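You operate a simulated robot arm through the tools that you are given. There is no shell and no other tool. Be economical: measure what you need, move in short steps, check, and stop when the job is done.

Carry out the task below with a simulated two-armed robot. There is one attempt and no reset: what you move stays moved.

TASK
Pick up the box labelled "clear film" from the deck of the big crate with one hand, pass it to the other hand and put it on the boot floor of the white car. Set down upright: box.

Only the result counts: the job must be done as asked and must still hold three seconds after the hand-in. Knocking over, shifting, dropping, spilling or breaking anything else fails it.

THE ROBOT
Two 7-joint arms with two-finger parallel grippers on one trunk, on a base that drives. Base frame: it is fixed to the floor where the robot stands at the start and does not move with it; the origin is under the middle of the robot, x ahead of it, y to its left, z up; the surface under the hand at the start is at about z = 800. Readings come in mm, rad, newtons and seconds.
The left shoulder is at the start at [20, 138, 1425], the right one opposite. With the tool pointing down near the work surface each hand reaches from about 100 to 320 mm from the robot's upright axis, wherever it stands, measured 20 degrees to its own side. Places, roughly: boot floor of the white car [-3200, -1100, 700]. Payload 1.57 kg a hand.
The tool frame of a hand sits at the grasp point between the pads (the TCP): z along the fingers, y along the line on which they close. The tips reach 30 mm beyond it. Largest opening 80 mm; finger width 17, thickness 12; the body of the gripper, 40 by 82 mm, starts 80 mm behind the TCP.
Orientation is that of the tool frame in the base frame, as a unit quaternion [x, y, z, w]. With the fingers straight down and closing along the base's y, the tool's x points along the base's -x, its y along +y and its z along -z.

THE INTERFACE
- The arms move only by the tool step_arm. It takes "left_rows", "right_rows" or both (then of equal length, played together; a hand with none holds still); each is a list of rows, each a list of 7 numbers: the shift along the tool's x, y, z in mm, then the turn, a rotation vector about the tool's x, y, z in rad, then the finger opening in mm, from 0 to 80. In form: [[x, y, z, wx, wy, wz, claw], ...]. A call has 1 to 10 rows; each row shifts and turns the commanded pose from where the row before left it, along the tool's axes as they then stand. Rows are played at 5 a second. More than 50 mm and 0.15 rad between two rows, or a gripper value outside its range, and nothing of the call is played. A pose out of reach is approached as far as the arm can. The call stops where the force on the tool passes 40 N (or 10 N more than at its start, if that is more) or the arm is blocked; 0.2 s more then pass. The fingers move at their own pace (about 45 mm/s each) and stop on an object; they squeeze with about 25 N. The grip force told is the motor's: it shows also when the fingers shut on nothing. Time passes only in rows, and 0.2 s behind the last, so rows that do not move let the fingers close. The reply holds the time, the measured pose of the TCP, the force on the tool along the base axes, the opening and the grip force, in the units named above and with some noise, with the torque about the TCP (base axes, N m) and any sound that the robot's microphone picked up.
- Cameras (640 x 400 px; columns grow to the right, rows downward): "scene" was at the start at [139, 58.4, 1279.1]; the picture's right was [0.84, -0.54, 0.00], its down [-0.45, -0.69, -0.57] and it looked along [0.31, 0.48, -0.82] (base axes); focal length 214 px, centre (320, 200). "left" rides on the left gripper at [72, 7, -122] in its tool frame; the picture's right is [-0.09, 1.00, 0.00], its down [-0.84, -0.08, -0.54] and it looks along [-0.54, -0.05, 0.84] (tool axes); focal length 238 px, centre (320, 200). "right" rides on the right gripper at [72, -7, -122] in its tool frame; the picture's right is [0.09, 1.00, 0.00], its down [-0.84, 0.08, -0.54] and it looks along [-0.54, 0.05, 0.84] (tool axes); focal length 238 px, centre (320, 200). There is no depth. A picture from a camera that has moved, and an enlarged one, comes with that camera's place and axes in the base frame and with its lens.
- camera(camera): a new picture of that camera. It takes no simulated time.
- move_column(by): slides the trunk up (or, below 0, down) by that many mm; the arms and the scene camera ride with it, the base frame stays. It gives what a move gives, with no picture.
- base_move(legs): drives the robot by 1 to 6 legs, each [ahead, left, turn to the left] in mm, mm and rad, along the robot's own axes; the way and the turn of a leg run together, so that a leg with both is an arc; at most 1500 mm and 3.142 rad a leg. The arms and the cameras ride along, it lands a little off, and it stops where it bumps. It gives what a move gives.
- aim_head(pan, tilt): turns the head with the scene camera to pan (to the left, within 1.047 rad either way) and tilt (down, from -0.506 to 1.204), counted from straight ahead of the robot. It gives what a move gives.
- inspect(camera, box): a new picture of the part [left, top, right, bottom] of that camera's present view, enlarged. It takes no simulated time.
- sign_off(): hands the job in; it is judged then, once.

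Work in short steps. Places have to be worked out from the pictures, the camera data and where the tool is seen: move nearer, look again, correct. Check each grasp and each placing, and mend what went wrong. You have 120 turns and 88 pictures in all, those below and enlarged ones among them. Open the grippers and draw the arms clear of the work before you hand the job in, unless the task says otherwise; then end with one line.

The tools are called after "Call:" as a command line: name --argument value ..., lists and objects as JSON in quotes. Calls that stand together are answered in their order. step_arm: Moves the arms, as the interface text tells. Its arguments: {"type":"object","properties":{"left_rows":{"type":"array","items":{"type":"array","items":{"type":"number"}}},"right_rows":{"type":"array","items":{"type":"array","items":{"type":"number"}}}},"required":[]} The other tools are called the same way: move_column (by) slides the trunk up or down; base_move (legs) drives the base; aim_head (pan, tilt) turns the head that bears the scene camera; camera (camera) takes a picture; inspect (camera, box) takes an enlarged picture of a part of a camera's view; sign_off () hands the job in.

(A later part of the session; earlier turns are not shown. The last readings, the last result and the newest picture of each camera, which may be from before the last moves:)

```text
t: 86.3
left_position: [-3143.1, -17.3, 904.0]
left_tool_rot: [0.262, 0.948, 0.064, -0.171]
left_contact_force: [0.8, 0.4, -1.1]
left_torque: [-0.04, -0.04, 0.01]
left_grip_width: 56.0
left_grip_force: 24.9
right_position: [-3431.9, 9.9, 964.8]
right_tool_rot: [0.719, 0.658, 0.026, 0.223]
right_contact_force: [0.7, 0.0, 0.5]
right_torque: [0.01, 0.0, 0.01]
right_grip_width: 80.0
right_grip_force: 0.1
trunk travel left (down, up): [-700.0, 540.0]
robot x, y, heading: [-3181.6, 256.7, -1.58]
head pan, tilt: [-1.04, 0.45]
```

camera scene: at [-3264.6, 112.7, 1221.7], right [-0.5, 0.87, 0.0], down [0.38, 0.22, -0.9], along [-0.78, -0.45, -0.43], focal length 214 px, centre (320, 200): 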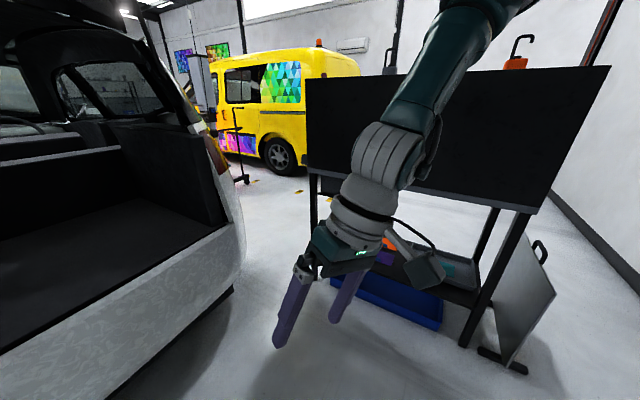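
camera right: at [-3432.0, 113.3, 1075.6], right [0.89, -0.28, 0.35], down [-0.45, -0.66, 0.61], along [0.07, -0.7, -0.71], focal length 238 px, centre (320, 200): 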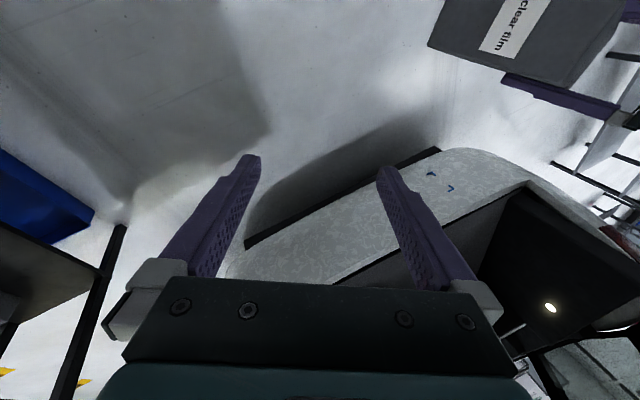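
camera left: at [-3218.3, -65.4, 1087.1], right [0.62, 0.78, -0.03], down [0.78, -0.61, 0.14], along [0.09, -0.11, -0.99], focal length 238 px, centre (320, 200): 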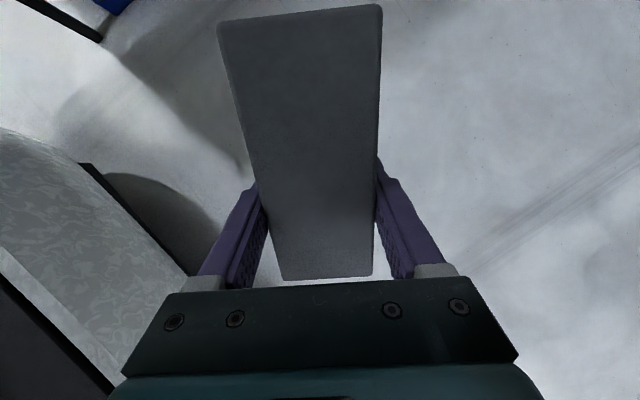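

Yaw moves freely. Now I'll try small forward translations.

Call:
step_arm --right_rows '[[-15, 0, 0, 0, 0, 0, 80], [-15, 0, 0, 0, 0, 0, 80], [-15, 0, 0, 0, 0, 0, 80], [-15, 0, 0, 0, 0, 0, 80], [-15, 0, 0, 0, 0, 0, 80], [-15, 0, 0, 0, 0, 0, 80], [0, 0, 0, 0, 0, 0, 80]]'

```text
t: 87.2
left_position: [-3143.6, -16.1, 904.5]
left_tool_rot: [0.262, 0.948, 0.064, -0.171]
left_contact_force: [-0.7, 0.3, -1.9]
left_torque: [0.0, -0.01, -0.03]
left_grip_width: 55.6
left_grip_force: 25.1
right_position: [-3453.7, -11.7, 960.3]
right_tool_rot: [0.769, 0.594, 0.048, 0.23]
right_contact_force: [-0.4, -0.5, 0.5]
right_torque: [0.02, 0.0, -0.02]
right_grip_width: 80.2
right_grip_force: 0.1
trunk travel left (down, up): [-700.0, 540.0]
robot x, y, heading: [-3182.2, 259.8, -1.581]
head pan, tilt: [-1.04, 0.45]
stopped in row 4 (right hand): the arm was blocked; the commanded pose is now the measured one
```

I'll look up toward the right elbow.

Call:
aim_head --pan -1.04 --tilt -0.35

Call:
camera --camera "scene"

```text
t: 88.3
left_position: [-3143.7, -17.2, 904.1]
left_tool_rot: [0.263, 0.947, 0.064, -0.171]
left_contact_force: [-0.7, -0.3, -1.9]
left_torque: [-0.03, -0.05, 0.0]
left_grip_width: 55.9
left_grip_force: 25.1
right_position: [-3453.6, -12.1, 961.5]
right_tool_rot: [0.769, 0.595, 0.047, 0.23]
right_contact_force: [-0.1, -0.9, 0.6]
right_torque: [-0.01, -0.04, -0.01]
right_grip_width: 80.0
right_grip_force: 0.1
trunk travel left (down, up): [-700.0, 540.0]
robot x, y, heading: [-3185.1, 259.3, -1.582]
head pan, tilt: [-1.04, -0.351]
```

```text
34 pictures are left
camera scene: at [-3250.8, 120.6, 1292.7], right [-0.5, 0.87, 0.0], down [-0.3, -0.17, -0.94], along [-0.81, -0.47, 0.34], focal length 214 px, centre (320, 200)
```

scene: 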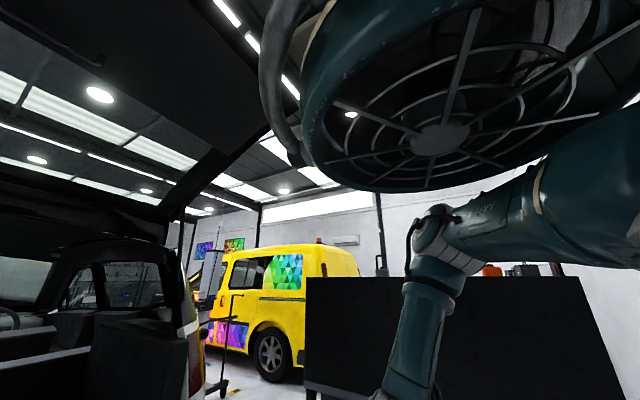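

The right elbow sits against the big fan duct above it, which is what blocks the arm. Working lower straightens the arm and drops the elbow, so I'll take the right hand straight down.

Call:
step_arm --right_rows '[[6, -12.3, 26.6, 0, 0, 0, 80], [6, -12.3, 26.6, 0, 0, 0, 80], [6, -12.3, 26.6, 0, 0, 0, 80], [6, -12.3, 26.6, 0, 0, 0, 80], [6, -12.3, 26.6, 0, 0, 0, 80], [0, 0, 0, 0, 0, 0, 80]]'

```text
t: 89.7
left_position: [-3144.3, -16.9, 904.2]
left_tool_rot: [0.262, 0.947, 0.064, -0.172]
left_contact_force: [-0.1, 0.5, -2.4]
left_torque: [-0.01, -0.01, -0.03]
left_grip_width: 55.8
left_grip_force: 24.9
right_position: [-3489.0, 27.9, 939.7]
right_tool_rot: [0.769, 0.594, 0.046, 0.231]
right_contact_force: [0.2, -0.5, 1.0]
right_torque: [0.0, 0.02, -0.05]
right_grip_width: 79.9
right_grip_force: 0.0
right hand out of reach, approached as far as the arm can: row 1, 2, 3, 4, 5
trunk travel left (down, up): [-700.0, 540.0]
robot x, y, heading: [-3183.7, 263.1, -1.581]
head pan, tilt: [-1.04, -0.351]
```

I'll straighten the right hand to vertical here, then move to the middle at lower height.

Call:
step_arm --right_rows '[[0, 0, 0, 0.099, 0.066, -0.0625, 80], [0, 0, 0, 0.099, 0.066, -0.0625, 80], [0, 0, 0, 0.099, 0.066, -0.0625, 80], [0, 0, 0, 0.099, 0.066, -0.0625, 80], [0, 0, 0, 0, 0, 0, 80]]'

```text
t: 90.6
left_position: [-3143.6, -16.2, 904.3]
left_tool_rot: [0.263, 0.947, 0.064, -0.171]
left_contact_force: [0.4, -0.5, -1.7]
left_torque: [-0.03, -0.07, 0.03]
left_grip_width: 56.0
left_grip_force: 25.1
right_position: [-3496.5, 70.6, 930.0]
right_tool_rot: [0.787, 0.611, 0.043, 0.073]
right_contact_force: [1.0, -0.6, 0.9]
right_torque: [-0.03, 0.02, 0.01]
right_grip_width: 80.0
right_grip_force: 0.1
right hand out of reach, approached as far as the arm can: row 3, 4
trunk travel left (down, up): [-700.0, 540.0]
robot x, y, heading: [-3182.1, 259.1, -1.583]
head pan, tilt: [-1.04, -0.351]
stopped in row 4 (right hand): the arm was blocked; the commanded pose is now the measured one
```

The hand is nearly vertical now. I'll move it forward and toward the centre in steps.

Call:
step_arm --right_rows '[[-18, 34, 6, 0, 0, 0, 80], [-18, 34, 6, 0, 0, 0, 80], [-18, 34, 6, 0, 0, 0, 80], [-18, 34, 6, 0, 0, 0, 80], [0, 0, 0, 0, 0, 0, 80]]'

```text
t: 91.3
left_position: [-3144.0, -16.7, 904.2]
left_tool_rot: [0.263, 0.947, 0.066, -0.171]
left_contact_force: [-0.3, -0.4, -1.9]
left_torque: [-0.02, -0.07, -0.02]
left_grip_width: 55.6
left_grip_force: 24.5
right_position: [-3455.6, 60.6, 939.9]
right_tool_rot: [0.855, 0.502, 0.088, 0.093]
right_contact_force: [0.0, -0.4, 0.3]
right_torque: [0.0, 0.01, 0.01]
right_grip_width: 80.3
right_grip_force: 0.1
right hand out of reach, approached as far as the arm can: row 1, 2, 3
trunk travel left (down, up): [-700.0, 540.0]
robot x, y, heading: [-3187.0, 258.1, -1.584]
head pan, tilt: [-1.04, -0.351]
stopped in row 3 (right hand): the arm was blocked; the commanded pose is now the measured one
```

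I'll retrace to the last good configuration from before the pitching: vertical, yaw 0.6, around (-3433,60,990). That means yawing back.

Call:
step_arm --right_rows '[[0, 0, 0, 0, 0, -0.1, 80], [0, 0, 0, 0, 0, -0.1, 80], [0, 0, 0, 0, 0, -0.1, 80], [0, 0, 0, 0, 0, -0.1, 80], [0, 0, 0, 0, 0, -0.1, 80], [0, 0, 0, 0, 0, -0.1, 80], [0, 0, 0, 0, 0, -0.1, 80], [0, 0, 0, 0, 0, -0.1, 80], [0, 0, 0, 0, 0, 0, 80]]'

Call:
camera --camera "scene"

```text
t: 93.3
left_position: [-3142.9, -17.3, 903.4]
left_tool_rot: [0.262, 0.948, 0.063, -0.171]
left_contact_force: [0.7, -0.4, -1.9]
left_torque: [-0.03, -0.01, 0.02]
left_grip_width: 55.7
left_grip_force: 25.2
right_position: [-3456.7, 73.1, 940.5]
right_tool_rot: [0.608, 0.782, 0.056, 0.124]
right_contact_force: [1.4, -0.4, -0.2]
right_torque: [-0.01, 0.0, -0.02]
right_grip_width: 80.0
right_grip_force: 0.1
right hand out of reach, approached as far as the arm can: row 1
trunk travel left (down, up): [-700.0, 540.0]
robot x, y, heading: [-3180.6, 264.0, -1.579]
head pan, tilt: [-1.04, -0.351]
```

```text
33 pictures are left
camera scene: at [-3250.7, 120.6, 1292.7], right [-0.5, 0.87, 0.0], down [-0.3, -0.17, -0.94], along [-0.81, -0.47, 0.34], focal length 214 px, centre (320, 200)
```

scene: 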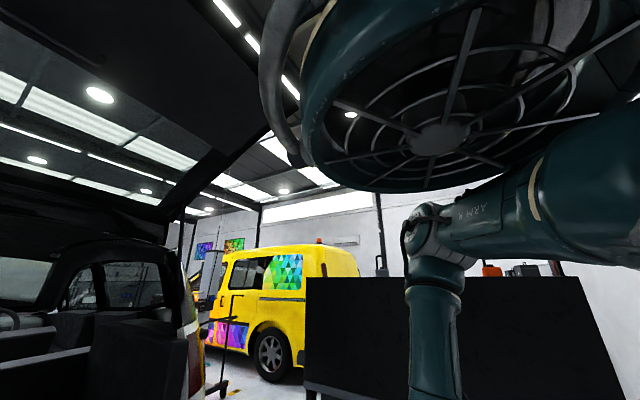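

Now at a=0.66. I'll continue the yaw to 0.6 and try small downward steps.

Call:
step_arm --right_rows '[[0, 0, 0, 0.05, 0.03, -0.05, 80], [0, 0, 0, 0.05, 0.03, -0.05, 80], [0, 0, 0, 0.05, 0.03, -0.05, 80], [0, 0, 0, 0.05, 0.03, -0.05, 80], [0, 0, 10, 0, 0, 0, 80], [0, 0, 10, 0, 0, 0, 80], [0, 0, 10, 0, 0, 0, 80], [0, 0, 10, 0, 0, 0, 80], [0, 0, 0, 0, 0, 0, 80]]'

```text
t: 94.1
left_position: [-3143.2, -16.9, 904.0]
left_tool_rot: [0.263, 0.947, 0.065, -0.171]
left_contact_force: [0.1, 0.2, -1.5]
left_torque: [-0.02, -0.02, -0.02]
left_grip_width: 55.9
left_grip_force: 25.2
right_position: [-3460.2, 96.5, 940.9]
right_tool_rot: [0.604, 0.794, 0.026, 0.063]
right_contact_force: [-0.3, -0.6, 0.2]
right_torque: [0.0, -0.01, -0.01]
right_grip_width: 80.0
right_grip_force: 0.1
right hand out of reach, approached as far as the arm can: row 2, 3, 4
trunk travel left (down, up): [-700.0, 540.0]
robot x, y, heading: [-3180.4, 260.0, -1.584]
head pan, tilt: [-1.04, -0.351]
stopped in row 4 (right hand): the arm was blocked; the commanded pose is now the measured one
```

Rotations pivot about a fixed wrist, so the upper joints are jammed. I'll try retreating outward to the right to free them.

Call:
step_arm --right_rows '[[4, -14.5, 0, 0, 0, 0, 80], [4, -14.5, 0, 0, 0, 0, 80], [4, -14.5, 0, 0, 0, 0, 80], [4, -14.5, 0, 0, 0, 0, 80], [4, -14.5, 0, 0, 0, 0, 80], [4, -14.5, 0, 0, 0, 0, 80], [0, 0, 0, 0, 0, 0, 80]]'

```text
t: 95.7
left_position: [-3144.2, -17.4, 904.6]
left_tool_rot: [0.262, 0.948, 0.064, -0.171]
left_contact_force: [0.1, 0.5, -1.8]
left_torque: [-0.02, -0.07, 0.0]
left_grip_width: 55.8
left_grip_force: 25.0
right_position: [-3547.8, 102.5, 924.1]
right_tool_rot: [0.613, 0.787, 0.033, 0.067]
right_contact_force: [-0.8, 0.0, 0.3]
right_torque: [0.0, 0.0, 0.0]
right_grip_width: 80.0
right_grip_force: 0.1
trunk travel left (down, up): [-700.0, 540.0]
robot x, y, heading: [-3186.4, 259.3, -1.588]
head pan, tilt: [-1.04, -0.351]
```

It moves freely outward. Next I'll go forward and down from here, staying wide of the obstruction.

Call:
step_arm --right_rows '[[-25, 0, 10, 0, 0, 0, 80], [-25, 0, 10, 0, 0, 0, 80], [-25, 0, 10, 0, 0, 0, 80], [-25, 0, 10, 0, 0, 0, 80], [-25, 0, 10, 0, 0, 0, 80], [-25, 0, 10, 0, 0, 0, 80], [0, 0, 0, 0, 0, 0, 80]]'

```text
t: 97.3
left_position: [-3144.1, -15.5, 904.2]
left_tool_rot: [0.262, 0.948, 0.064, -0.171]
left_contact_force: [-0.8, -0.1, -1.1]
left_torque: [-0.02, -0.07, 0.0]
left_grip_width: 55.7
left_grip_force: 24.6
right_position: [-3531.5, 31.2, 938.1]
right_tool_rot: [0.614, 0.786, 0.03, 0.067]
right_contact_force: [-0.3, -0.1, -0.9]
right_torque: [0.0, -0.04, 0.0]
right_grip_width: 80.1
right_grip_force: 0.1
right hand out of reach, approached as far as the arm can: row 1, 2, 3, 4, 5, 6
trunk travel left (down, up): [-700.0, 540.0]
robot x, y, heading: [-3184.0, 261.4, -1.579]
head pan, tilt: [-1.04, -0.351]
```

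The wrist seems stuck at its straight-line limit with the forearm vertical. I'll raise and advance the hand so the forearm tips toward horizontal and the wrist bends the normal way.

Call:
step_arm --right_rows '[[-24, 6, -25, 0, 0, 0, 80], [-24, 6, -25, 0, 0, 0, 80], [-24, 6, -25, 0, 0, 0, 80], [-24, 6, -25, 0, 0, 0, 80], [-24, 6, -25, 0, 0, 0, 80], [-24, 6, -25, 0, 0, 0, 80], [0, 0, 0, 0, 0, 0, 80]]'

```text
t: 97.9
left_position: [-3144.2, -17.1, 903.9]
left_tool_rot: [0.262, 0.948, 0.064, -0.171]
left_contact_force: [0.1, 0.2, -2.1]
left_torque: [-0.07, -0.02, 0.01]
left_grip_width: 56.0
left_grip_force: 25.0
right_position: [-3516.0, 58.7, 946.3]
right_tool_rot: [0.612, 0.784, 0.103, 0.005]
right_contact_force: [0.6, 0.0, 0.1]
right_torque: [0.0, 0.0, -0.02]
right_grip_width: 79.9
right_grip_force: 0.1
trunk travel left (down, up): [-700.0, 540.0]
robot x, y, heading: [-3181.0, 257.9, -1.583]
head pan, tilt: [-1.04, -0.351]
stopped in row 3 (right hand): the arm was blocked; the commanded pose is now the measured one
```

Upward is blocked by the duct, but outward is free. I'll go right until clear of it, then up.

Call:
step_arm --right_rows '[[4, -25, 0, 0, 0, 0, 80], [4, -25, 0, 0, 0, 0, 80], [4, -25, 0, 0, 0, 0, 80], [4, -25, 0, 0, 0, 0, 80], [4, -25, 0, 0, 0, 0, 80], [0, 0, 0, 0, 0, 0, 80]]'

Call:
step_arm --right_rows '[[-10, 0, -25, 0, 0, 0, 80], [-10, 0, -25, 0, 0, 0, 80], [-10, 0, -25, 0, 0, 0, 80], [-10, 0, -25, 0, 0, 0, 80], [0, 0, 0, 0, 0, 0, 80]]'

Call:
camera --camera "scene"

```text
t: 99.3
left_position: [-3142.5, -17.3, 903.8]
left_tool_rot: [0.262, 0.948, 0.063, -0.172]
left_contact_force: [-0.2, 0.0, -1.8]
left_torque: [-0.07, -0.06, 0.01]
left_grip_width: 55.9
left_grip_force: 24.5
right_position: [-3532.1, 77.8, 951.7]
right_tool_rot: [0.612, 0.785, 0.099, 0.006]
right_contact_force: [0.6, -1.0, -0.2]
right_torque: [0.01, 0.01, -0.01]
right_grip_width: 80.2
right_grip_force: 0.1
right hand out of reach, approached as far as the arm can: row 1, 2, 3, 4, 5
trunk travel left (down, up): [-700.0, 540.0]
robot x, y, heading: [-3185.7, 261.4, -1.581]
head pan, tilt: [-1.04, -0.351]
```

```text
t: 100.5
left_position: [-3143.3, -15.8, 904.7]
left_tool_rot: [0.263, 0.947, 0.064, -0.171]
left_contact_force: [0.4, 1.2, -2.4]
left_torque: [-0.02, -0.06, 0.02]
left_grip_width: 56.0
left_grip_force: 25.3
right_position: [-3528.9, 26.6, 1046.2]
right_tool_rot: [0.612, 0.784, 0.099, 0.007]
right_contact_force: [0.4, 0.3, -0.9]
right_torque: [0.0, 0.02, 0.02]
right_grip_width: 79.9
right_grip_force: 0.1
right hand out of reach, approached as far as the arm can: row 1, 3
trunk travel left (down, up): [-700.0, 540.0]
robot x, y, heading: [-3186.4, 261.5, -1.582]
head pan, tilt: [-1.04, -0.351]
```

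```text
32 pictures are left
camera scene: at [-3250.7, 120.6, 1292.7], right [-0.5, 0.87, 0.0], down [-0.3, -0.17, -0.94], along [-0.81, -0.47, 0.34], focal length 214 px, centre (320, 200)
```

scene: 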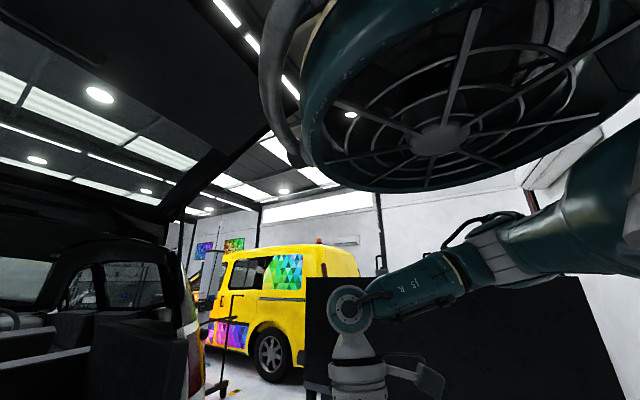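

The right arm is back in a good configuration, with the forearm horizontal. New handover layout: box along the robot's lateral axis, left hand leaning 0.8 rad toward its own side, right hand vertical. I'll move the left hand first.

Call:
step_arm --left_rows '[[-8, -23, -17, 0, 0, 0, 0], [-8, -23, -17, 0, 0, 0, 0], [0, 0, 0, 0.055, 0.072, -0.0735, 0], [0, 0, 0, 0.055, 0.072, -0.0735, 0], [0, 0, 0, 0.055, 0.072, -0.0735, 0], [0, 0, 0, 0.055, 0.072, -0.0735, 0], [0, 0, 0, 0.055, 0.072, -0.0735, 0], [0, 0, 0, 0.055, 0.072, -0.0735, 0], [0, 0, 0, 0, 0, 0, 0]]'

Call:
step_arm --right_rows '[[-30, 0, 0, 0, 0, 0, 80], [-30, 0, 0, 0, 0, 0, 80], [-30, 0, 0, 0, 0, 0, 80], [0, 20, 0, 0, 0, 0, 80], [0, 20, 0, 0, 0, 0, 80], [0, 0, 0, 0, 0, 0, 80]]'

```text
t: 102.5
left_position: [-3139.3, -71.7, 926.0]
left_tool_rot: [-0.002, 0.923, -0.002, -0.385]
left_contact_force: [0.3, 0.0, -2.2]
left_torque: [0.0, -0.11, 0.02]
left_grip_width: 55.9
left_grip_force: 24.5
right_position: [-3527.5, 25.6, 1046.5]
right_tool_rot: [0.613, 0.784, 0.099, 0.006]
right_contact_force: [0.4, 0.1, -0.5]
right_torque: [0.02, 0.04, 0.03]
right_grip_width: 79.9
right_grip_force: 0.0
trunk travel left (down, up): [-700.0, 540.0]
robot x, y, heading: [-3185.3, 262.8, -1.58]
head pan, tilt: [-1.04, -0.351]
```

```text
t: 103.5
left_position: [-3135.4, -73.6, 926.0]
left_tool_rot: [-0.002, 0.924, -0.003, -0.383]
left_contact_force: [-0.7, -1.2, -2.6]
left_torque: [-0.01, -0.01, -0.01]
left_grip_width: 56.2
left_grip_force: 25.4
right_position: [-3506.7, -18.8, 1032.4]
right_tool_rot: [0.675, 0.726, 0.126, 0.038]
right_contact_force: [0.0, -0.4, -0.8]
right_torque: [-0.01, 0.0, -0.01]
right_grip_width: 79.9
right_grip_force: 0.1
right hand out of reach, approached as far as the arm can: row 1, 2, 3
trunk travel left (down, up): [-700.0, 540.0]
robot x, y, heading: [-3181.0, 258.0, -1.583]
head pan, tilt: [-1.04, -0.351]
stopped in row 4 (right hand): the arm was blocked; the commanded pose is now the measured one
```

The left pose is exact. I'll square the right hand up to vertical facing ahead, then continue forward and left in small steps.

Call:
step_arm --right_rows '[[0, 0, 0, 0.116, -0.062, 0.036, 80], [0, 0, 0, 0.116, -0.062, 0.036, 80], [-20, 0, 0, 0, 0, 0, 80], [-20, 0, 0, 0, 0, 0, 80], [-20, 10, 0, 0, 0, 0, 80], [0, 20, 0, 0, 0, 0, 80], [0, 20, 0, 0, 0, 0, 80], [0, 0, 0, 0, 0, 0, 80]]'

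```text
t: 104.3
left_position: [-3137.3, -73.2, 926.4]
left_tool_rot: [-0.002, 0.924, -0.003, -0.382]
left_contact_force: [0.2, -0.4, -2.1]
left_torque: [0.0, -0.03, -0.01]
left_grip_width: 55.9
left_grip_force: 25.2
right_position: [-3517.0, 9.6, 998.7]
right_tool_rot: [0.761, 0.645, 0.067, 0.004]
right_contact_force: [0.1, -1.1, -0.5]
right_torque: [-0.03, 0.03, -0.02]
right_grip_width: 80.1
right_grip_force: 0.1
trunk travel left (down, up): [-700.0, 540.0]
robot x, y, heading: [-3183.1, 262.0, -1.584]
head pan, tilt: [-1.04, -0.351]
stopped in row 4 (right hand): the arm was blocked; the commanded pose is now the measured one
```

Forward motion is still resisted, so I'll look again with the head lower.

Call:
aim_head --pan -1.04 --tilt 0.05

Call:
camera --camera "scene"

Call:
camera --camera "left"

```text
t: 105.2
left_position: [-3134.8, -72.1, 926.3]
left_tool_rot: [-0.001, 0.924, -0.002, -0.383]
left_contact_force: [0.4, -0.5, -1.7]
left_torque: [0.02, -0.1, 0.01]
left_grip_width: 56.1
left_grip_force: 25.0
right_position: [-3516.7, 9.4, 997.8]
right_tool_rot: [0.761, 0.645, 0.066, 0.006]
right_contact_force: [-0.1, 0.5, -0.6]
right_torque: [0.0, 0.0, 0.01]
right_grip_width: 80.0
right_grip_force: 0.0
trunk travel left (down, up): [-700.0, 540.0]
robot x, y, heading: [-3183.0, 261.0, -1.586]
head pan, tilt: [-1.04, 0.051]
```

```text
31 pictures are left
camera scene: at [-3264.0, 113.1, 1258.8], right [-0.5, 0.87, 0.0], down [0.04, 0.02, -1.0], along [-0.87, -0.5, -0.05], focal length 214 px, centre (320, 200)
```

scene: 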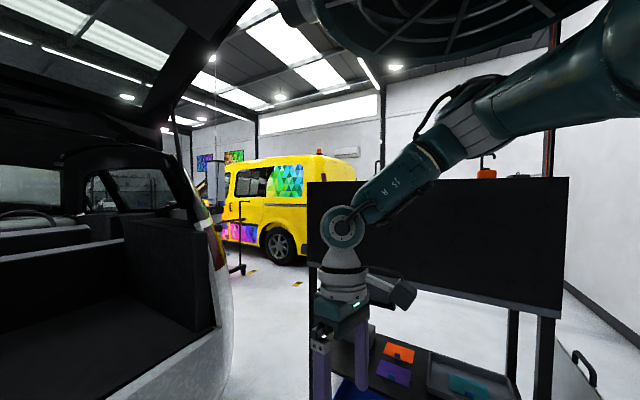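

```text
30 pictures are left
camera left: at [-3100.3, -65.1, 1063.0], right [0.06, 1.0, -0.07], down [0.98, -0.07, -0.21], along [-0.21, -0.06, -0.98], focal length 238 px, centre (320, 200)
```

left: 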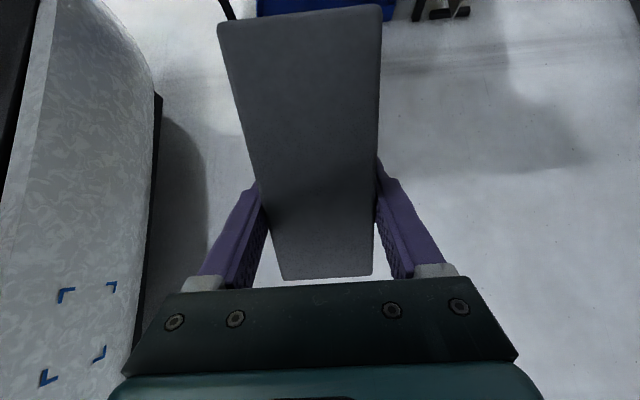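

The view shows no obvious contact. The "blocked" stops may be lag while the elbow swings, so I'll try much slower steps forward.

Call:
step_arm --right_rows '[[-6, 0, 0, 0, 0, 0, 80], [-6, 0, 0, 0, 0, 0, 80], [-6, 0, 0, 0, 0, 0, 80], [-6, 0, 0, 0, 0, 0, 80], [-6, 0, 0, 0, 0, 0, 80], [-6, 0, 0, 0, 0, 0, 80], [-6, 0, 0, 0, 0, 0, 80], [-6, 0, 0, 0, 0, 0, 80], [0, 0, 0, 0, 0, 0, 80]]'

Call:
step_arm --right_rows '[[0, 0, -15, 0, 0, 0, 80], [0, 0, -15, 0, 0, 0, 80], [0, 0, -15, 0, 0, 0, 80], [0, 0, -15, 0, 0, 0, 80], [0, 0, 0, 0, 0, 0, 80]]'

```text
t: 106.7
left_position: [-3134.6, -73.4, 926.4]
left_tool_rot: [-0.002, 0.924, -0.003, -0.382]
left_contact_force: [0.4, 0.9, -2.7]
left_torque: [0.02, -0.11, 0.0]
left_grip_width: 55.7
left_grip_force: 25.1
right_position: [-3537.9, -7.2, 985.2]
right_tool_rot: [0.8, 0.592, 0.088, 0.029]
right_contact_force: [-0.2, 0.5, -0.5]
right_torque: [0.0, -0.02, 0.01]
right_grip_width: 80.0
right_grip_force: 0.1
trunk travel left (down, up): [-700.0, 540.0]
robot x, y, heading: [-3181.3, 262.1, -1.581]
head pan, tilt: [-1.04, 0.051]
stopped in row 7 (right hand): the arm was blocked; the commanded pose is now the measured one
```

```text
t: 107.6
left_position: [-3135.3, -74.6, 925.2]
left_tool_rot: [-0.003, 0.924, -0.003, -0.382]
left_contact_force: [0.4, 0.3, -1.8]
left_torque: [0.02, -0.1, 0.03]
left_grip_width: 56.0
left_grip_force: 25.0
right_position: [-3548.0, 43.1, 993.6]
right_tool_rot: [0.803, 0.579, 0.14, -0.036]
right_contact_force: [-0.7, -0.1, 0.0]
right_torque: [-0.01, 0.01, 0.01]
right_grip_width: 80.0
right_grip_force: 0.1
trunk travel left (down, up): [-700.0, 540.0]
robot x, y, heading: [-3184.0, 259.4, -1.581]
head pan, tilt: [-1.04, 0.051]
stopped in row 4 (right hand): the arm was blocked; the commanded pose is now the measured one
```

The deflections look like real contact with that round grille, which may be part of the surroundings and not the robot. I'll strafe left, away from it, and check whether it stays put.

Call:
base_move --legs '[[0, 350, 0]]'

Call:
aim_head --pan -1.04 --tilt -0.35

Call:
camera --camera "scene"

```text
t: 109.8
left_position: [-2787.2, -75.5, 926.6]
left_tool_rot: [-0.003, 0.924, -0.003, -0.382]
left_contact_force: [0.4, 0.0, -1.8]
left_torque: [0.02, -0.08, 0.01]
left_grip_width: 55.6
left_grip_force: 24.8
right_position: [-3199.6, 36.3, 993.0]
right_tool_rot: [0.803, 0.579, 0.138, -0.036]
right_contact_force: [1.1, -0.5, 0.6]
right_torque: [0.02, 0.03, 0.01]
right_grip_width: 79.9
right_grip_force: 0.0
trunk travel left (down, up): [-700.0, 540.0]
robot x, y, heading: [-2834.3, 256.1, -1.58]
head pan, tilt: [-1.04, 0.051]
```

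```text
t: 110.7
left_position: [-2786.1, -77.0, 926.0]
left_tool_rot: [-0.004, 0.924, -0.003, -0.381]
left_contact_force: [-0.2, -0.6, -3.2]
left_torque: [0.04, -0.1, 0.04]
left_grip_width: 55.6
left_grip_force: 25.1
right_position: [-3199.8, 39.1, 994.7]
right_tool_rot: [0.802, 0.58, 0.14, -0.035]
right_contact_force: [0.3, -0.3, 0.2]
right_torque: [0.02, 0.02, -0.02]
right_grip_width: 80.1
right_grip_force: 0.0
trunk travel left (down, up): [-700.0, 540.0]
robot x, y, heading: [-2836.0, 255.5, -1.58]
head pan, tilt: [-1.04, -0.351]
```

```text
29 pictures are left
camera scene: at [-2903.6, 117.4, 1292.7], right [-0.5, 0.87, 0.0], down [-0.3, -0.17, -0.94], along [-0.81, -0.47, 0.34], focal length 214 px, centre (320, 200)
```

scene: 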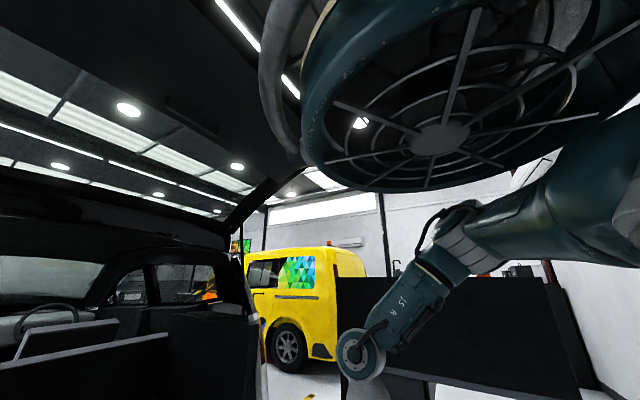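

The grille moved along with us, so it's part of the robot: overhead duct housing that the elbow must stay under. I need to work lower, as at the crate. I'll take the right hand down and inward while squaring it up.

Call:
step_arm --right_rows '[[0.5, 16.7, 22.9, 0.025, -0.042, -0.053, 80], [0.5, 16.7, 22.9, 0.025, -0.042, -0.053, 80], [0.5, 16.7, 22.9, 0.025, -0.042, -0.053, 80], [0.5, 16.7, 22.9, 0.025, -0.042, -0.053, 80], [0.5, 16.7, 22.9, 0.025, -0.042, -0.053, 80], [0.5, 16.7, 22.9, 0.025, -0.042, -0.053, 80], [0, 0, 0, 0, 0, 0, 80]]'

```text
t: 111.4
left_position: [-2785.6, -76.4, 925.6]
left_tool_rot: [-0.004, 0.925, -0.004, -0.38]
left_contact_force: [0.1, 0.1, -1.9]
left_torque: [-0.01, -0.1, 0.01]
left_grip_width: 55.8
left_grip_force: 25.0
right_position: [-3169.8, 75.6, 935.7]
right_tool_rot: [0.837, 0.53, 0.135, 0.013]
right_contact_force: [-0.2, -0.1, -0.2]
right_torque: [0.02, 0.0, -0.02]
right_grip_width: 79.9
right_grip_force: 0.1
right hand out of reach, approached as far as the arm can: row 3
trunk travel left (down, up): [-700.0, 540.0]
robot x, y, heading: [-2836.4, 260.1, -1.578]
head pan, tilt: [-1.04, -0.351]
stopped in row 3 (right hand): the arm was blocked; the commanded pose is now the measured one
```

Progress downward. I'll fix the yaw drift, then keep going down.

Call:
step_arm --right_rows '[[0, 0, 0, 0, 0, -0.1, 80], [0, 0, 0, 0, 0, -0.1, 80], [0, 0, 0, 0, 0, -0.1, 80], [0, 0, 0, 0, 0, -0.1, 80], [0, 0, 15, 0, 0, 0, 80], [0, 0, 15, 0, 0, 0, 80], [0, 0, 15, 0, 0, 0, 80], [0, 0, 15, 0, 0, 0, 80], [0, 0, 0, 0, 0, 0, 80]]'

Call:
aim_head --pan -1.04 --tilt 0.1

Call:
camera --camera "scene"

```text
t: 113.4
left_position: [-2788.2, -77.1, 925.9]
left_tool_rot: [-0.004, 0.924, -0.004, -0.382]
left_contact_force: [-0.1, -1.8, -2.2]
left_torque: [-0.02, -0.1, 0.04]
left_grip_width: 56.0
left_grip_force: 25.1
right_position: [-3168.4, 92.4, 929.9]
right_tool_rot: [0.716, 0.685, 0.129, 0.041]
right_contact_force: [-1.0, 0.1, 0.7]
right_torque: [-0.01, 0.0, -0.02]
right_grip_width: 79.7
right_grip_force: 0.1
right hand out of reach, approached as far as the arm can: row 1, 5, 6, 7, 8
trunk travel left (down, up): [-700.0, 540.0]
robot x, y, heading: [-2833.5, 259.3, -1.577]
head pan, tilt: [-1.04, -0.351]
```

```text
t: 114.3
left_position: [-2788.5, -76.5, 925.8]
left_tool_rot: [-0.003, 0.924, -0.004, -0.382]
left_contact_force: [0.1, 0.1, -2.1]
left_torque: [-0.02, -0.09, 0.01]
left_grip_width: 56.1
left_grip_force: 25.1
right_position: [-3168.5, 92.4, 929.7]
right_tool_rot: [0.716, 0.685, 0.13, 0.042]
right_contact_force: [-0.2, 0.9, 0.1]
right_torque: [0.02, 0.04, 0.03]
right_grip_width: 79.9
right_grip_force: 0.0
trunk travel left (down, up): [-700.0, 540.0]
robot x, y, heading: [-2836.1, 259.0, -1.579]
head pan, tilt: [-1.04, 0.099]
```

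```text
28 pictures are left
camera scene: at [-2917.5, 109.5, 1254.3], right [-0.5, 0.87, 0.0], down [0.09, 0.05, -1.0], along [-0.86, -0.5, -0.1], focal length 214 px, centre (320, 200)
```

scene: 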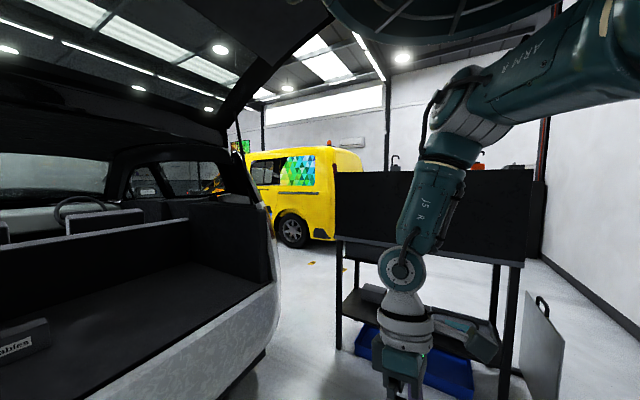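

The forearm is vertical with the tool at its straight limit, tilted the wrong way (inward). Leaning the fingers slightly outward should free the wrist so I can then move in and down.

Call:
step_arm --right_rows '[[0, 0, 0, 0.12, 0, 0, 80], [0, 0, 0, 0.12, 0, 0, 80], [0, 0, 0, 0.12, 0, 0, 80], [0, 0, 0, 0.12, 0, 0, 80], [0, 15, 15, 0, 0, 0, 80], [0, 15, 15, 0, 0, 0, 80], [0, 15, 15, 0, 0, 0, 80], [0, 15, 15, 0, 0, 0, 80], [0, 0, 0, 0, 0, 0, 80]]'

```text
t: 115.3
left_position: [-2787.2, -76.1, 924.9]
left_tool_rot: [-0.004, 0.925, -0.004, -0.381]
left_contact_force: [0.0, -0.3, -2.4]
left_torque: [0.02, -0.07, -0.02]
left_grip_width: 55.7
left_grip_force: 24.9
right_position: [-3183.8, 124.1, 937.7]
right_tool_rot: [0.756, 0.645, 0.028, -0.106]
right_contact_force: [0.8, 0.2, 0.2]
right_torque: [0.01, -0.02, -0.01]
right_grip_width: 80.0
right_grip_force: 0.0
right hand out of reach, approached as far as the arm can: row 2, 3, 4
trunk travel left (down, up): [-700.0, 540.0]
robot x, y, heading: [-2837.5, 257.7, -1.579]
head pan, tilt: [-1.04, 0.099]
stopped in row 4 (right hand): the arm was blocked; the commanded pose is now the measured one
```

The wrist moved inward, so this is freeing it. I'll continue inward with a slight forward component.

Call:
step_arm --right_rows '[[-8, 18, 6, 0, 0, 0, 80], [-8, 18, 6, 0, 0, 0, 80], [-8, 18, 6, 0, 0, 0, 80], [-8, 18, 6, 0, 0, 0, 80], [-8, 18, 6, 0, 0, 0, 80], [-8, 18, 6, 0, 0, 0, 80], [0, 0, 0, 0, 0, 0, 80]]'

```text
t: 116.9
left_position: [-2787.5, -76.4, 925.6]
left_tool_rot: [-0.003, 0.924, -0.004, -0.382]
left_contact_force: [-0.6, -0.9, -1.8]
left_torque: [-0.02, -0.07, -0.02]
left_grip_width: 55.9
left_grip_force: 25.0
right_position: [-3182.1, 121.0, 937.2]
right_tool_rot: [0.757, 0.645, 0.027, -0.105]
right_contact_force: [-0.3, 0.0, 0.7]
right_torque: [0.0, 0.05, -0.01]
right_grip_width: 79.9
right_grip_force: 0.0
right hand out of reach, approached as far as the arm can: row 1, 2, 3, 4, 5, 6
trunk travel left (down, up): [-700.0, 540.0]
robot x, y, heading: [-2838.0, 256.2, -1.582]
head pan, tilt: [-1.04, 0.099]
```

That's out of reach. The one route that reset the elbow was going up while out wide. I'll square up, then go up, forward and slightly outward toward the mirror of the left arm's starting pose (X≈272, Y≈-374).

Call:
step_arm --right_rows '[[0, 0, 0, -0.055, -0.093, -0.079, 80], [0, 0, 0, -0.055, -0.093, -0.079, 80], [-5, -10, -20, 0, 0, 0, 80], [-5, -10, -20, 0, 0, 0, 80], [-5, -10, -20, 0, 0, 0, 80], [-5, -5, -20, 0, 0, 0, 80], [-10, 0, -20, 0, 0, 0, 80], [-10, 0, -20, 0, 0, 0, 80], [0, 0, 0, 0, 0, 0, 80]]'

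```text
t: 117.9
left_position: [-2786.0, -76.1, 925.1]
left_tool_rot: [-0.003, 0.924, -0.003, -0.382]
left_contact_force: [-0.9, 0.0, -1.5]
left_torque: [-0.02, -0.06, -0.02]
left_grip_width: 55.8
left_grip_force: 25.6
right_position: [-3153.5, 136.1, 950.3]
right_tool_rot: [0.748, 0.658, 0.067, 0.056]
right_contact_force: [-1.3, 0.2, 0.8]
right_torque: [-0.02, -0.03, 0.01]
right_grip_width: 79.9
right_grip_force: 0.0
trunk travel left (down, up): [-700.0, 540.0]
robot x, y, heading: [-2838.4, 257.8, -1.581]
head pan, tilt: [-1.04, 0.099]
stopped in row 5 (right hand): the arm was blocked; the commanded pose is now the measured one
```

Blocked under the duct again. I'll go outward and forward first, then up.

Call:
step_arm --right_rows '[[0, -25, 0, 0, 0, 0, 80], [0, -25, 0, 0, 0, 0, 80], [0, -25, 0, 0, 0, 0, 80], [-10, -25, 0, 0, 0, 0, 80], [-20, -15, 0, 0, 0, 0, 80], [-20, -15, 0, 0, 0, 0, 80], [-20, -10, 0, 0, 0, 0, 80], [0, 0, 0, 0, 0, 0, 80]]'

Call:
step_arm --right_rows '[[-5, 0, -22, 0, 0, 0, 80], [-5, 0, -22, 0, 0, 0, 80], [-5, 0, -22, 0, 0, 0, 80], [-5, 0, -22, 0, 0, 0, 80], [-5, 0, -22, 0, 0, 0, 80], [0, 0, 0, 0, 0, 0, 80]]'

```text
t: 119.7
left_position: [-2787.5, -76.4, 925.1]
left_tool_rot: [-0.004, 0.924, -0.003, -0.382]
left_contact_force: [0.1, -0.1, -1.9]
left_torque: [-0.01, -0.11, 0.03]
left_grip_width: 55.7
left_grip_force: 24.9
right_position: [-3294.9, 90.4, 939.8]
right_tool_rot: [0.748, 0.658, 0.065, 0.055]
right_contact_force: [0.8, 0.1, 0.8]
right_torque: [-0.02, 0.0, 0.0]
right_grip_width: 79.8
right_grip_force: 0.1
right hand out of reach, approached as far as the arm can: row 6, 7
trunk travel left (down, up): [-700.0, 540.0]
robot x, y, heading: [-2835.7, 258.5, -1.577]
head pan, tilt: [-1.04, 0.099]
```

```text
t: 120.5
left_position: [-2786.2, -75.3, 925.9]
left_tool_rot: [-0.003, 0.925, -0.003, -0.38]
left_contact_force: [0.2, -0.1, -1.9]
left_torque: [-0.01, -0.07, 0.0]
left_grip_width: 55.7
left_grip_force: 25.0
right_position: [-3295.0, 170.5, 957.5]
right_tool_rot: [0.784, 0.603, 0.148, 0.017]
right_contact_force: [1.1, 0.4, 0.0]
right_torque: [0.02, 0.01, -0.01]
right_grip_width: 80.1
right_grip_force: 0.0
trunk travel left (down, up): [-700.0, 540.0]
robot x, y, heading: [-2838.4, 253.7, -1.58]
head pan, tilt: [-1.04, 0.099]
stopped in row 3 (right hand): the arm was blocked; the commanded pose is now the measured one
```

The successful reset earlier happened with the hand yawed inward (a≈0.66), so I'll reproduce that pose and then go up.

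Call:
step_arm --right_rows '[[0, 0, 0, 0.025, 0, -0.1, 80], [0, 0, 0, 0.025, 0, -0.1, 80], [0, 0, 0, 0.025, 0, -0.1, 80], [0, 0, 0, 0.025, 0, -0.1, 80], [0, 0, 0, 0.025, 0, -0.1, 80], [-20, 14, 0, 0, 0, 0, 80], [-20, 14, 0, 0, 0, 0, 80], [-20, 14, 0, 0, 0, 0, 80], [-20, 14, 0, 0, 0, 0, 80], [0, 0, 0, 0, 0, 0, 80]]'

Call:
step_arm --right_rows '[[-10, 0, -25, 0, 0, 0, 80], [-10, 0, -25, 0, 0, 0, 80], [-10, 0, -25, 0, 0, 0, 80], [-10, 0, -25, 0, 0, 0, 80], [0, 0, 0, 0, 0, 0, 80]]'

```text
t: 122.1
left_position: [-2786.3, -76.7, 925.9]
left_tool_rot: [-0.003, 0.925, -0.003, -0.38]
left_contact_force: [0.1, -0.8, -1.7]
left_torque: [-0.01, -0.12, -0.02]
left_grip_width: 55.6
left_grip_force: 24.8
right_position: [-3241.9, 181.1, 938.2]
right_tool_rot: [0.663, 0.736, 0.132, 0.035]
right_contact_force: [0.0, -0.8, -0.2]
right_torque: [0.03, 0.01, -0.01]
right_grip_width: 80.0
right_grip_force: 0.1
trunk travel left (down, up): [-700.0, 540.0]
robot x, y, heading: [-2837.1, 254.1, -1.584]
head pan, tilt: [-1.04, 0.099]
stopped in row 8 (right hand): the arm was blocked; the commanded pose is now the measured one
```

```text
t: 122.8
left_position: [-2785.5, -75.4, 926.5]
left_tool_rot: [-0.004, 0.925, -0.004, -0.38]
left_contact_force: [-0.3, 0.7, -3.4]
left_torque: [0.01, -0.07, 0.04]
left_grip_width: 55.7
left_grip_force: 24.9
right_position: [-3221.9, 232.6, 953.9]
right_tool_rot: [0.713, 0.667, 0.211, 0.041]
right_contact_force: [0.3, 0.4, -0.1]
right_torque: [-0.01, -0.01, -0.01]
right_grip_width: 80.3
right_grip_force: 0.0
trunk travel left (down, up): [-700.0, 540.0]
robot x, y, heading: [-2835.6, 259.9, -1.585]
head pan, tilt: [-1.04, 0.099]
stopped in row 3 (right hand): the arm was blocked; the commanded pose is now the measured one
```

I'll look at the arm again before trying more.

Call:
aim_head --pan -1.04 --tilt -0.1

Call:
camera --camera "scene"

Call:
camera --camera "right"

```text
t: 123.5
left_position: [-2787.1, -77.5, 925.7]
left_tool_rot: [-0.004, 0.924, -0.004, -0.381]
left_contact_force: [-0.2, -0.6, -2.5]
left_torque: [-0.03, -0.11, 0.0]
left_grip_width: 56.0
left_grip_force: 25.3
right_position: [-3222.8, 233.1, 955.2]
right_tool_rot: [0.713, 0.668, 0.21, 0.04]
right_contact_force: [-0.7, -0.2, 0.3]
right_torque: [-0.04, 0.02, 0.0]
right_grip_width: 79.8
right_grip_force: 0.0
trunk travel left (down, up): [-700.0, 540.0]
robot x, y, heading: [-2835.3, 256.7, -1.579]
head pan, tilt: [-1.04, -0.099]
```

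```text
27 pictures are left
camera scene: at [-2913.2, 112.0, 1272.1], right [-0.5, 0.87, 0.0], down [-0.09, -0.05, -1.0], along [-0.86, -0.5, 0.1], focal length 214 px, centre (320, 200)
```

scene: 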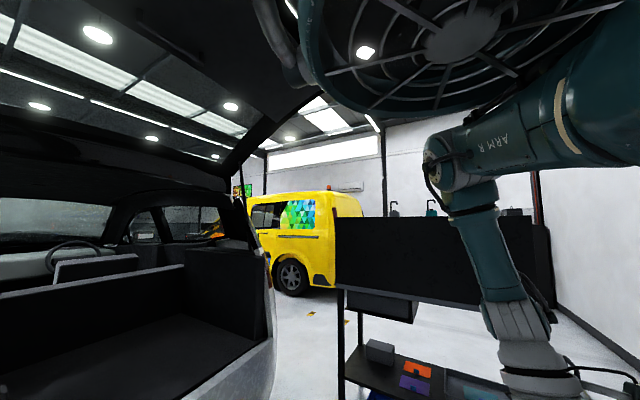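

```text
26 pictures are left
camera right: at [-3270.9, 275.5, 1080.8], right [0.93, -0.02, 0.36], down [-0.14, -0.94, 0.31], along [0.33, -0.34, -0.88], focal length 238 px, centre (320, 200)
```

right: 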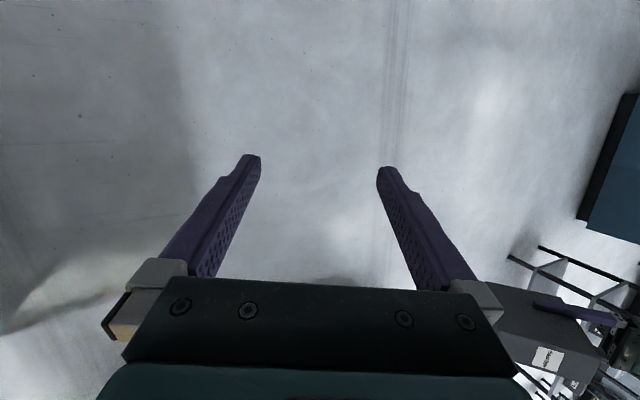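

The elbow is now in front with the forearm hanging back, so the hand needs to swing forward like a pendulum. I'll sweep it forward along an arc, pitching the fingers forward as it goes.

Call:
step_arm --right_rows '[[-38, 0, 0, 0, -0.085, 0, 80], [-38, 0, 0, 0, -0.085, 0, 80], [-38, 0, 0, 0, -0.085, 0, 80], [-38, 0, 0, 0, -0.085, 0, 80], [-38, 0, 0, 0, -0.085, 0, 80], [-38, 0, 0, 0, -0.085, 0, 80], [-38, 0, 0, 0, -0.085, 0, 80], [0, 0, 0, 0, 0, 0, 80]]'

```text
t: 125.3
left_position: [-2787.4, -76.9, 927.1]
left_tool_rot: [-0.004, 0.924, -0.003, -0.381]
left_contact_force: [0.3, 0.4, -1.6]
left_torque: [0.01, -0.07, 0.0]
left_grip_width: 55.9
left_grip_force: 24.8
right_position: [-3256.5, -29.5, 962.0]
right_tool_rot: [0.741, 0.628, -0.01, 0.235]
right_contact_force: [0.1, -0.2, -0.4]
right_torque: [-0.06, 0.01, -0.03]
right_grip_width: 80.0
right_grip_force: 0.1
right hand out of reach, approached as far as the arm can: row 7
trunk travel left (down, up): [-700.0, 540.0]
robot x, y, heading: [-2837.1, 259.4, -1.577]
head pan, tilt: [-1.04, -0.099]
```

That worked: X≈289, Y≈-420, z≈962. Now I'll sweep inward.

Call:
step_arm --right_rows '[[-10, 28, 0, 0, 0, 0, 80], [-10, 28, 0, 0, 0, 0, 80], [0, 28, 0, 0, 0, 0, 80], [0, 28, 0, 0, 0, 0, 80], [0, 28, 0, 0, 0, 0, 80], [0, 0, 0, 0, 0, 0, 80]]'

```text
t: 126.2
left_position: [-2785.9, -78.0, 925.7]
left_tool_rot: [-0.003, 0.925, -0.003, -0.38]
left_contact_force: [-0.6, -1.0, -1.7]
left_torque: [-0.01, -0.09, -0.01]
left_grip_width: 55.8
left_grip_force: 25.3
right_position: [-3192.2, 17.8, 943.8]
right_tool_rot: [0.8, 0.564, 0.047, 0.201]
right_contact_force: [-0.5, 0.9, -0.1]
right_torque: [0.0, -0.03, -0.01]
right_grip_width: 80.0
right_grip_force: 0.0
trunk travel left (down, up): [-700.0, 540.0]
robot x, y, heading: [-2834.6, 257.8, -1.582]
head pan, tilt: [-1.04, -0.099]
stopped in row 4 (right hand): the arm was blocked; the commanded pose is now the measured one
```

Inward at this height is blocked again. I'll return outward and forward, then raise the hand there before coming in.

Call:
step_arm --right_rows '[[-15, -28, 0, 0, 0, -0.04, 80], [-15, -28, 0, 0, 0, -0.04, 80], [-15, -28, 0, 0, 0, -0.04, 80], [-20, -10, -20, 0, 0, 0, 80], [-10, 0, -28, 0, 0, 0, 80], [-10, 0, -28, 0, 0, 0, 80], [-10, 0, -28, 0, 0, 0, 80], [-10, 0, -28, 0, 0, 0, 80], [0, 0, 0, 0, 0, 0, 80]]'

Call:
camera --camera "scene"

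```text
t: 127.7
left_position: [-2785.8, -76.7, 925.1]
left_tool_rot: [-0.003, 0.925, -0.003, -0.38]
left_contact_force: [0.4, 0.2, -2.1]
left_torque: [0.03, -0.05, 0.01]
left_grip_width: 55.8
left_grip_force: 25.0
right_position: [-3309.6, 54.5, 1000.0]
right_tool_rot: [0.808, 0.535, 0.086, 0.231]
right_contact_force: [0.5, -1.9, 1.6]
right_torque: [0.07, 0.0, 0.05]
right_grip_width: 80.4
right_grip_force: 0.0
right hand out of reach, approached as far as the arm can: row 1, 2, 3
trunk travel left (down, up): [-700.0, 540.0]
robot x, y, heading: [-2836.5, 261.0, -1.577]
head pan, tilt: [-1.04, -0.099]
stopped in row 7 (right hand): the arm was blocked; the commanded pose is now the measured one
```

```text
25 pictures are left
camera scene: at [-2913.2, 112.0, 1272.1], right [-0.5, 0.87, 0.0], down [-0.09, -0.05, -1.0], along [-0.86, -0.5, 0.1], focal length 214 px, centre (320, 200)
```

scene: 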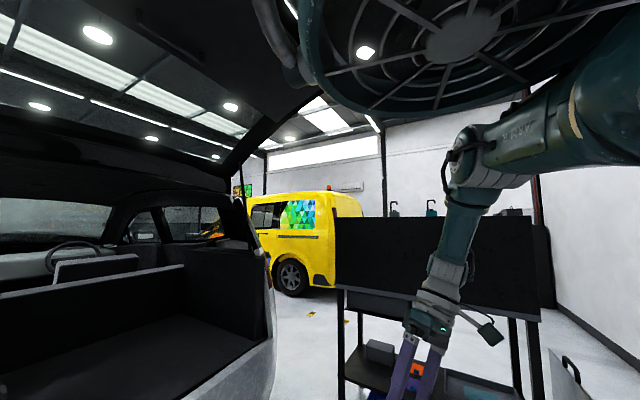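

The wrist only bends one way from straight, so the tool must trail the forearm. I'll pivot the tool to vertical about the wrist, then swing forward keeping it vertical.

Call:
step_arm --right_rows '[[8, -18, 5, 0.091, 0.042, -0.079, 80], [8, -18, 5, 0.091, 0.042, -0.079, 80], [8, -18, 5, 0.091, 0.042, -0.079, 80], [8, -18, 5, 0.091, 0.042, -0.079, 80], [8, -18, 5, 0.091, 0.042, -0.079, 80], [0, 0, 0, 0, 0, 0, 80]]'

Call:
step_arm --right_rows '[[-25, 0, -5, 0, 0, 0, 80], [-25, 0, -8, 0, 0, 0, 80], [-25, 0, -8, 0, 0, 0, 80], [-25, 0, -8, 0, 0, 0, 80], [-25, 0, -10, 0, 0, 0, 80], [-25, 0, -10, 0, 0, 0, 80], [-25, 0, -10, 0, 0, 0, 80], [-25, 0, -10, 0, 0, 0, 80], [0, 0, 0, 0, 0, 0, 80]]'

```text
t: 129.1
left_position: [-2787.0, -76.1, 925.4]
left_tool_rot: [-0.004, 0.925, -0.004, -0.381]
left_contact_force: [0.3, 0.2, -2.2]
left_torque: [0.01, -0.11, 0.03]
left_grip_width: 56.0
left_grip_force: 24.9
right_position: [-3378.4, 102.5, 953.8]
right_tool_rot: [0.701, 0.713, -0.007, -0.002]
right_contact_force: [0.4, 0.0, 0.4]
right_torque: [-0.01, -0.01, 0.0]
right_grip_width: 79.9
right_grip_force: 0.0
trunk travel left (down, up): [-700.0, 540.0]
robot x, y, heading: [-2835.4, 257.0, -1.579]
head pan, tilt: [-1.04, -0.099]
```

```text
t: 130.4
left_position: [-2786.3, -76.7, 925.7]
left_tool_rot: [-0.003, 0.925, -0.004, -0.38]
left_contact_force: [0.6, 0.4, -2.0]
left_torque: [0.03, -0.07, 0.03]
left_grip_width: 55.9
left_grip_force: 25.0
right_position: [-3381.3, 43.3, 1001.6]
right_tool_rot: [0.752, 0.658, 0.026, 0.017]
right_contact_force: [0.5, 0.0, 0.2]
right_torque: [0.03, -0.01, 0.02]
right_grip_width: 80.1
right_grip_force: 0.0
right hand out of reach, approached as far as the arm can: row 1, 2, 3, 4, 5, 6
trunk travel left (down, up): [-700.0, 540.0]
robot x, y, heading: [-2838.2, 259.3, -1.581]
head pan, tilt: [-1.04, -0.099]
stopped in row 6 (right hand): the arm was blocked; the commanded pose is now the measured one
```

The arm is now extended out wide at Y≈-543. I'll retract it inward and forward along a straight line to X≈340, Y≈-300.

Call:
step_arm --right_rows '[[-11, 30, 4, 0, 0, -0.016, 80], [-11, 30, 4, 0, 0, -0.016, 80], [-11, 30, 4, 0, 0, -0.016, 80], [-11, 30, 4, 0, 0, -0.016, 80], [-13, 30, 4, 0, 0, -0.016, 80], [-14, 30, 4, 0, 0, -0.016, 80], [-14, 30, 4, 0, 0, -0.016, 80], [-15, 30, 4, 0, 0, -0.016, 80], [0, 0, 0, 0, 0, 0, 80]]'

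Call:
camera --camera "scene"

```text
t: 131.1
left_position: [-2786.1, -76.4, 926.7]
left_tool_rot: [-0.004, 0.925, -0.003, -0.38]
left_contact_force: [-0.6, -0.6, -2.1]
left_torque: [-0.02, -0.07, -0.05]
left_grip_width: 55.5
left_grip_force: 25.2
right_position: [-3332.4, 75.8, 966.7]
right_tool_rot: [0.794, 0.604, 0.062, 0.034]
right_contact_force: [-0.3, 0.6, 0.0]
right_torque: [0.02, -0.01, -0.01]
right_grip_width: 79.8
right_grip_force: 0.1
trunk travel left (down, up): [-700.0, 540.0]
robot x, y, heading: [-2835.9, 260.7, -1.575]
head pan, tilt: [-1.04, -0.099]
stopped in row 3 (right hand): the arm was blocked; the commanded pose is now the measured one
```

```text
24 pictures are left
camera scene: at [-2913.3, 112.1, 1272.1], right [-0.5, 0.87, 0.0], down [-0.09, -0.05, -1.0], along [-0.86, -0.5, 0.1], focal length 214 px, centre (320, 200)
```

scene: 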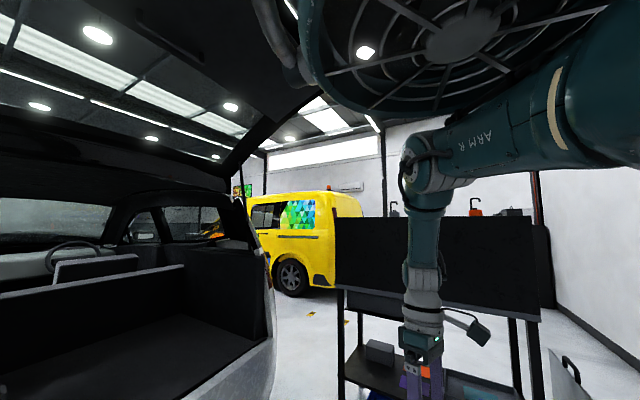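

The forearm hangs straight down from a raised elbow touching the duct. Out here at Y≈-496 I'll try straight down again to lower the elbow.

Call:
step_arm --right_rows '[[0, 0, 20, 0, 0, -0.03, 80], [0, 0, 20, 0, 0, -0.03, 80], [0, 0, 20, 0, 0, -0.03, 80], [0, 0, 20, 0, 0, -0.03, 80], [0, 0, 20, 0, 0, -0.03, 80], [0, 0, 20, 0, 0, -0.03, 80], [0, 0, 20, 0, 0, -0.03, 80], [0, 0, 0, 0, 0, 0, 80]]'

```text
t: 132.8
left_position: [-2786.0, -77.1, 925.5]
left_tool_rot: [-0.004, 0.925, -0.005, -0.381]
left_contact_force: [-0.3, 0.5, -2.5]
left_torque: [-0.02, -0.1, 0.0]
left_grip_width: 55.7
left_grip_force: 25.1
right_position: [-3293.6, 114.6, 926.2]
right_tool_rot: [0.726, 0.684, 0.056, 0.042]
right_contact_force: [-0.1, -0.1, 0.4]
right_torque: [0.0, 0.02, 0.01]
right_grip_width: 80.2
right_grip_force: 0.1
right hand out of reach, approached as far as the arm can: row 1, 2, 3, 4, 5, 6, 7
trunk travel left (down, up): [-700.0, 540.0]
robot x, y, heading: [-2837.8, 259.0, -1.579]
head pan, tilt: [-1.04, -0.099]
```

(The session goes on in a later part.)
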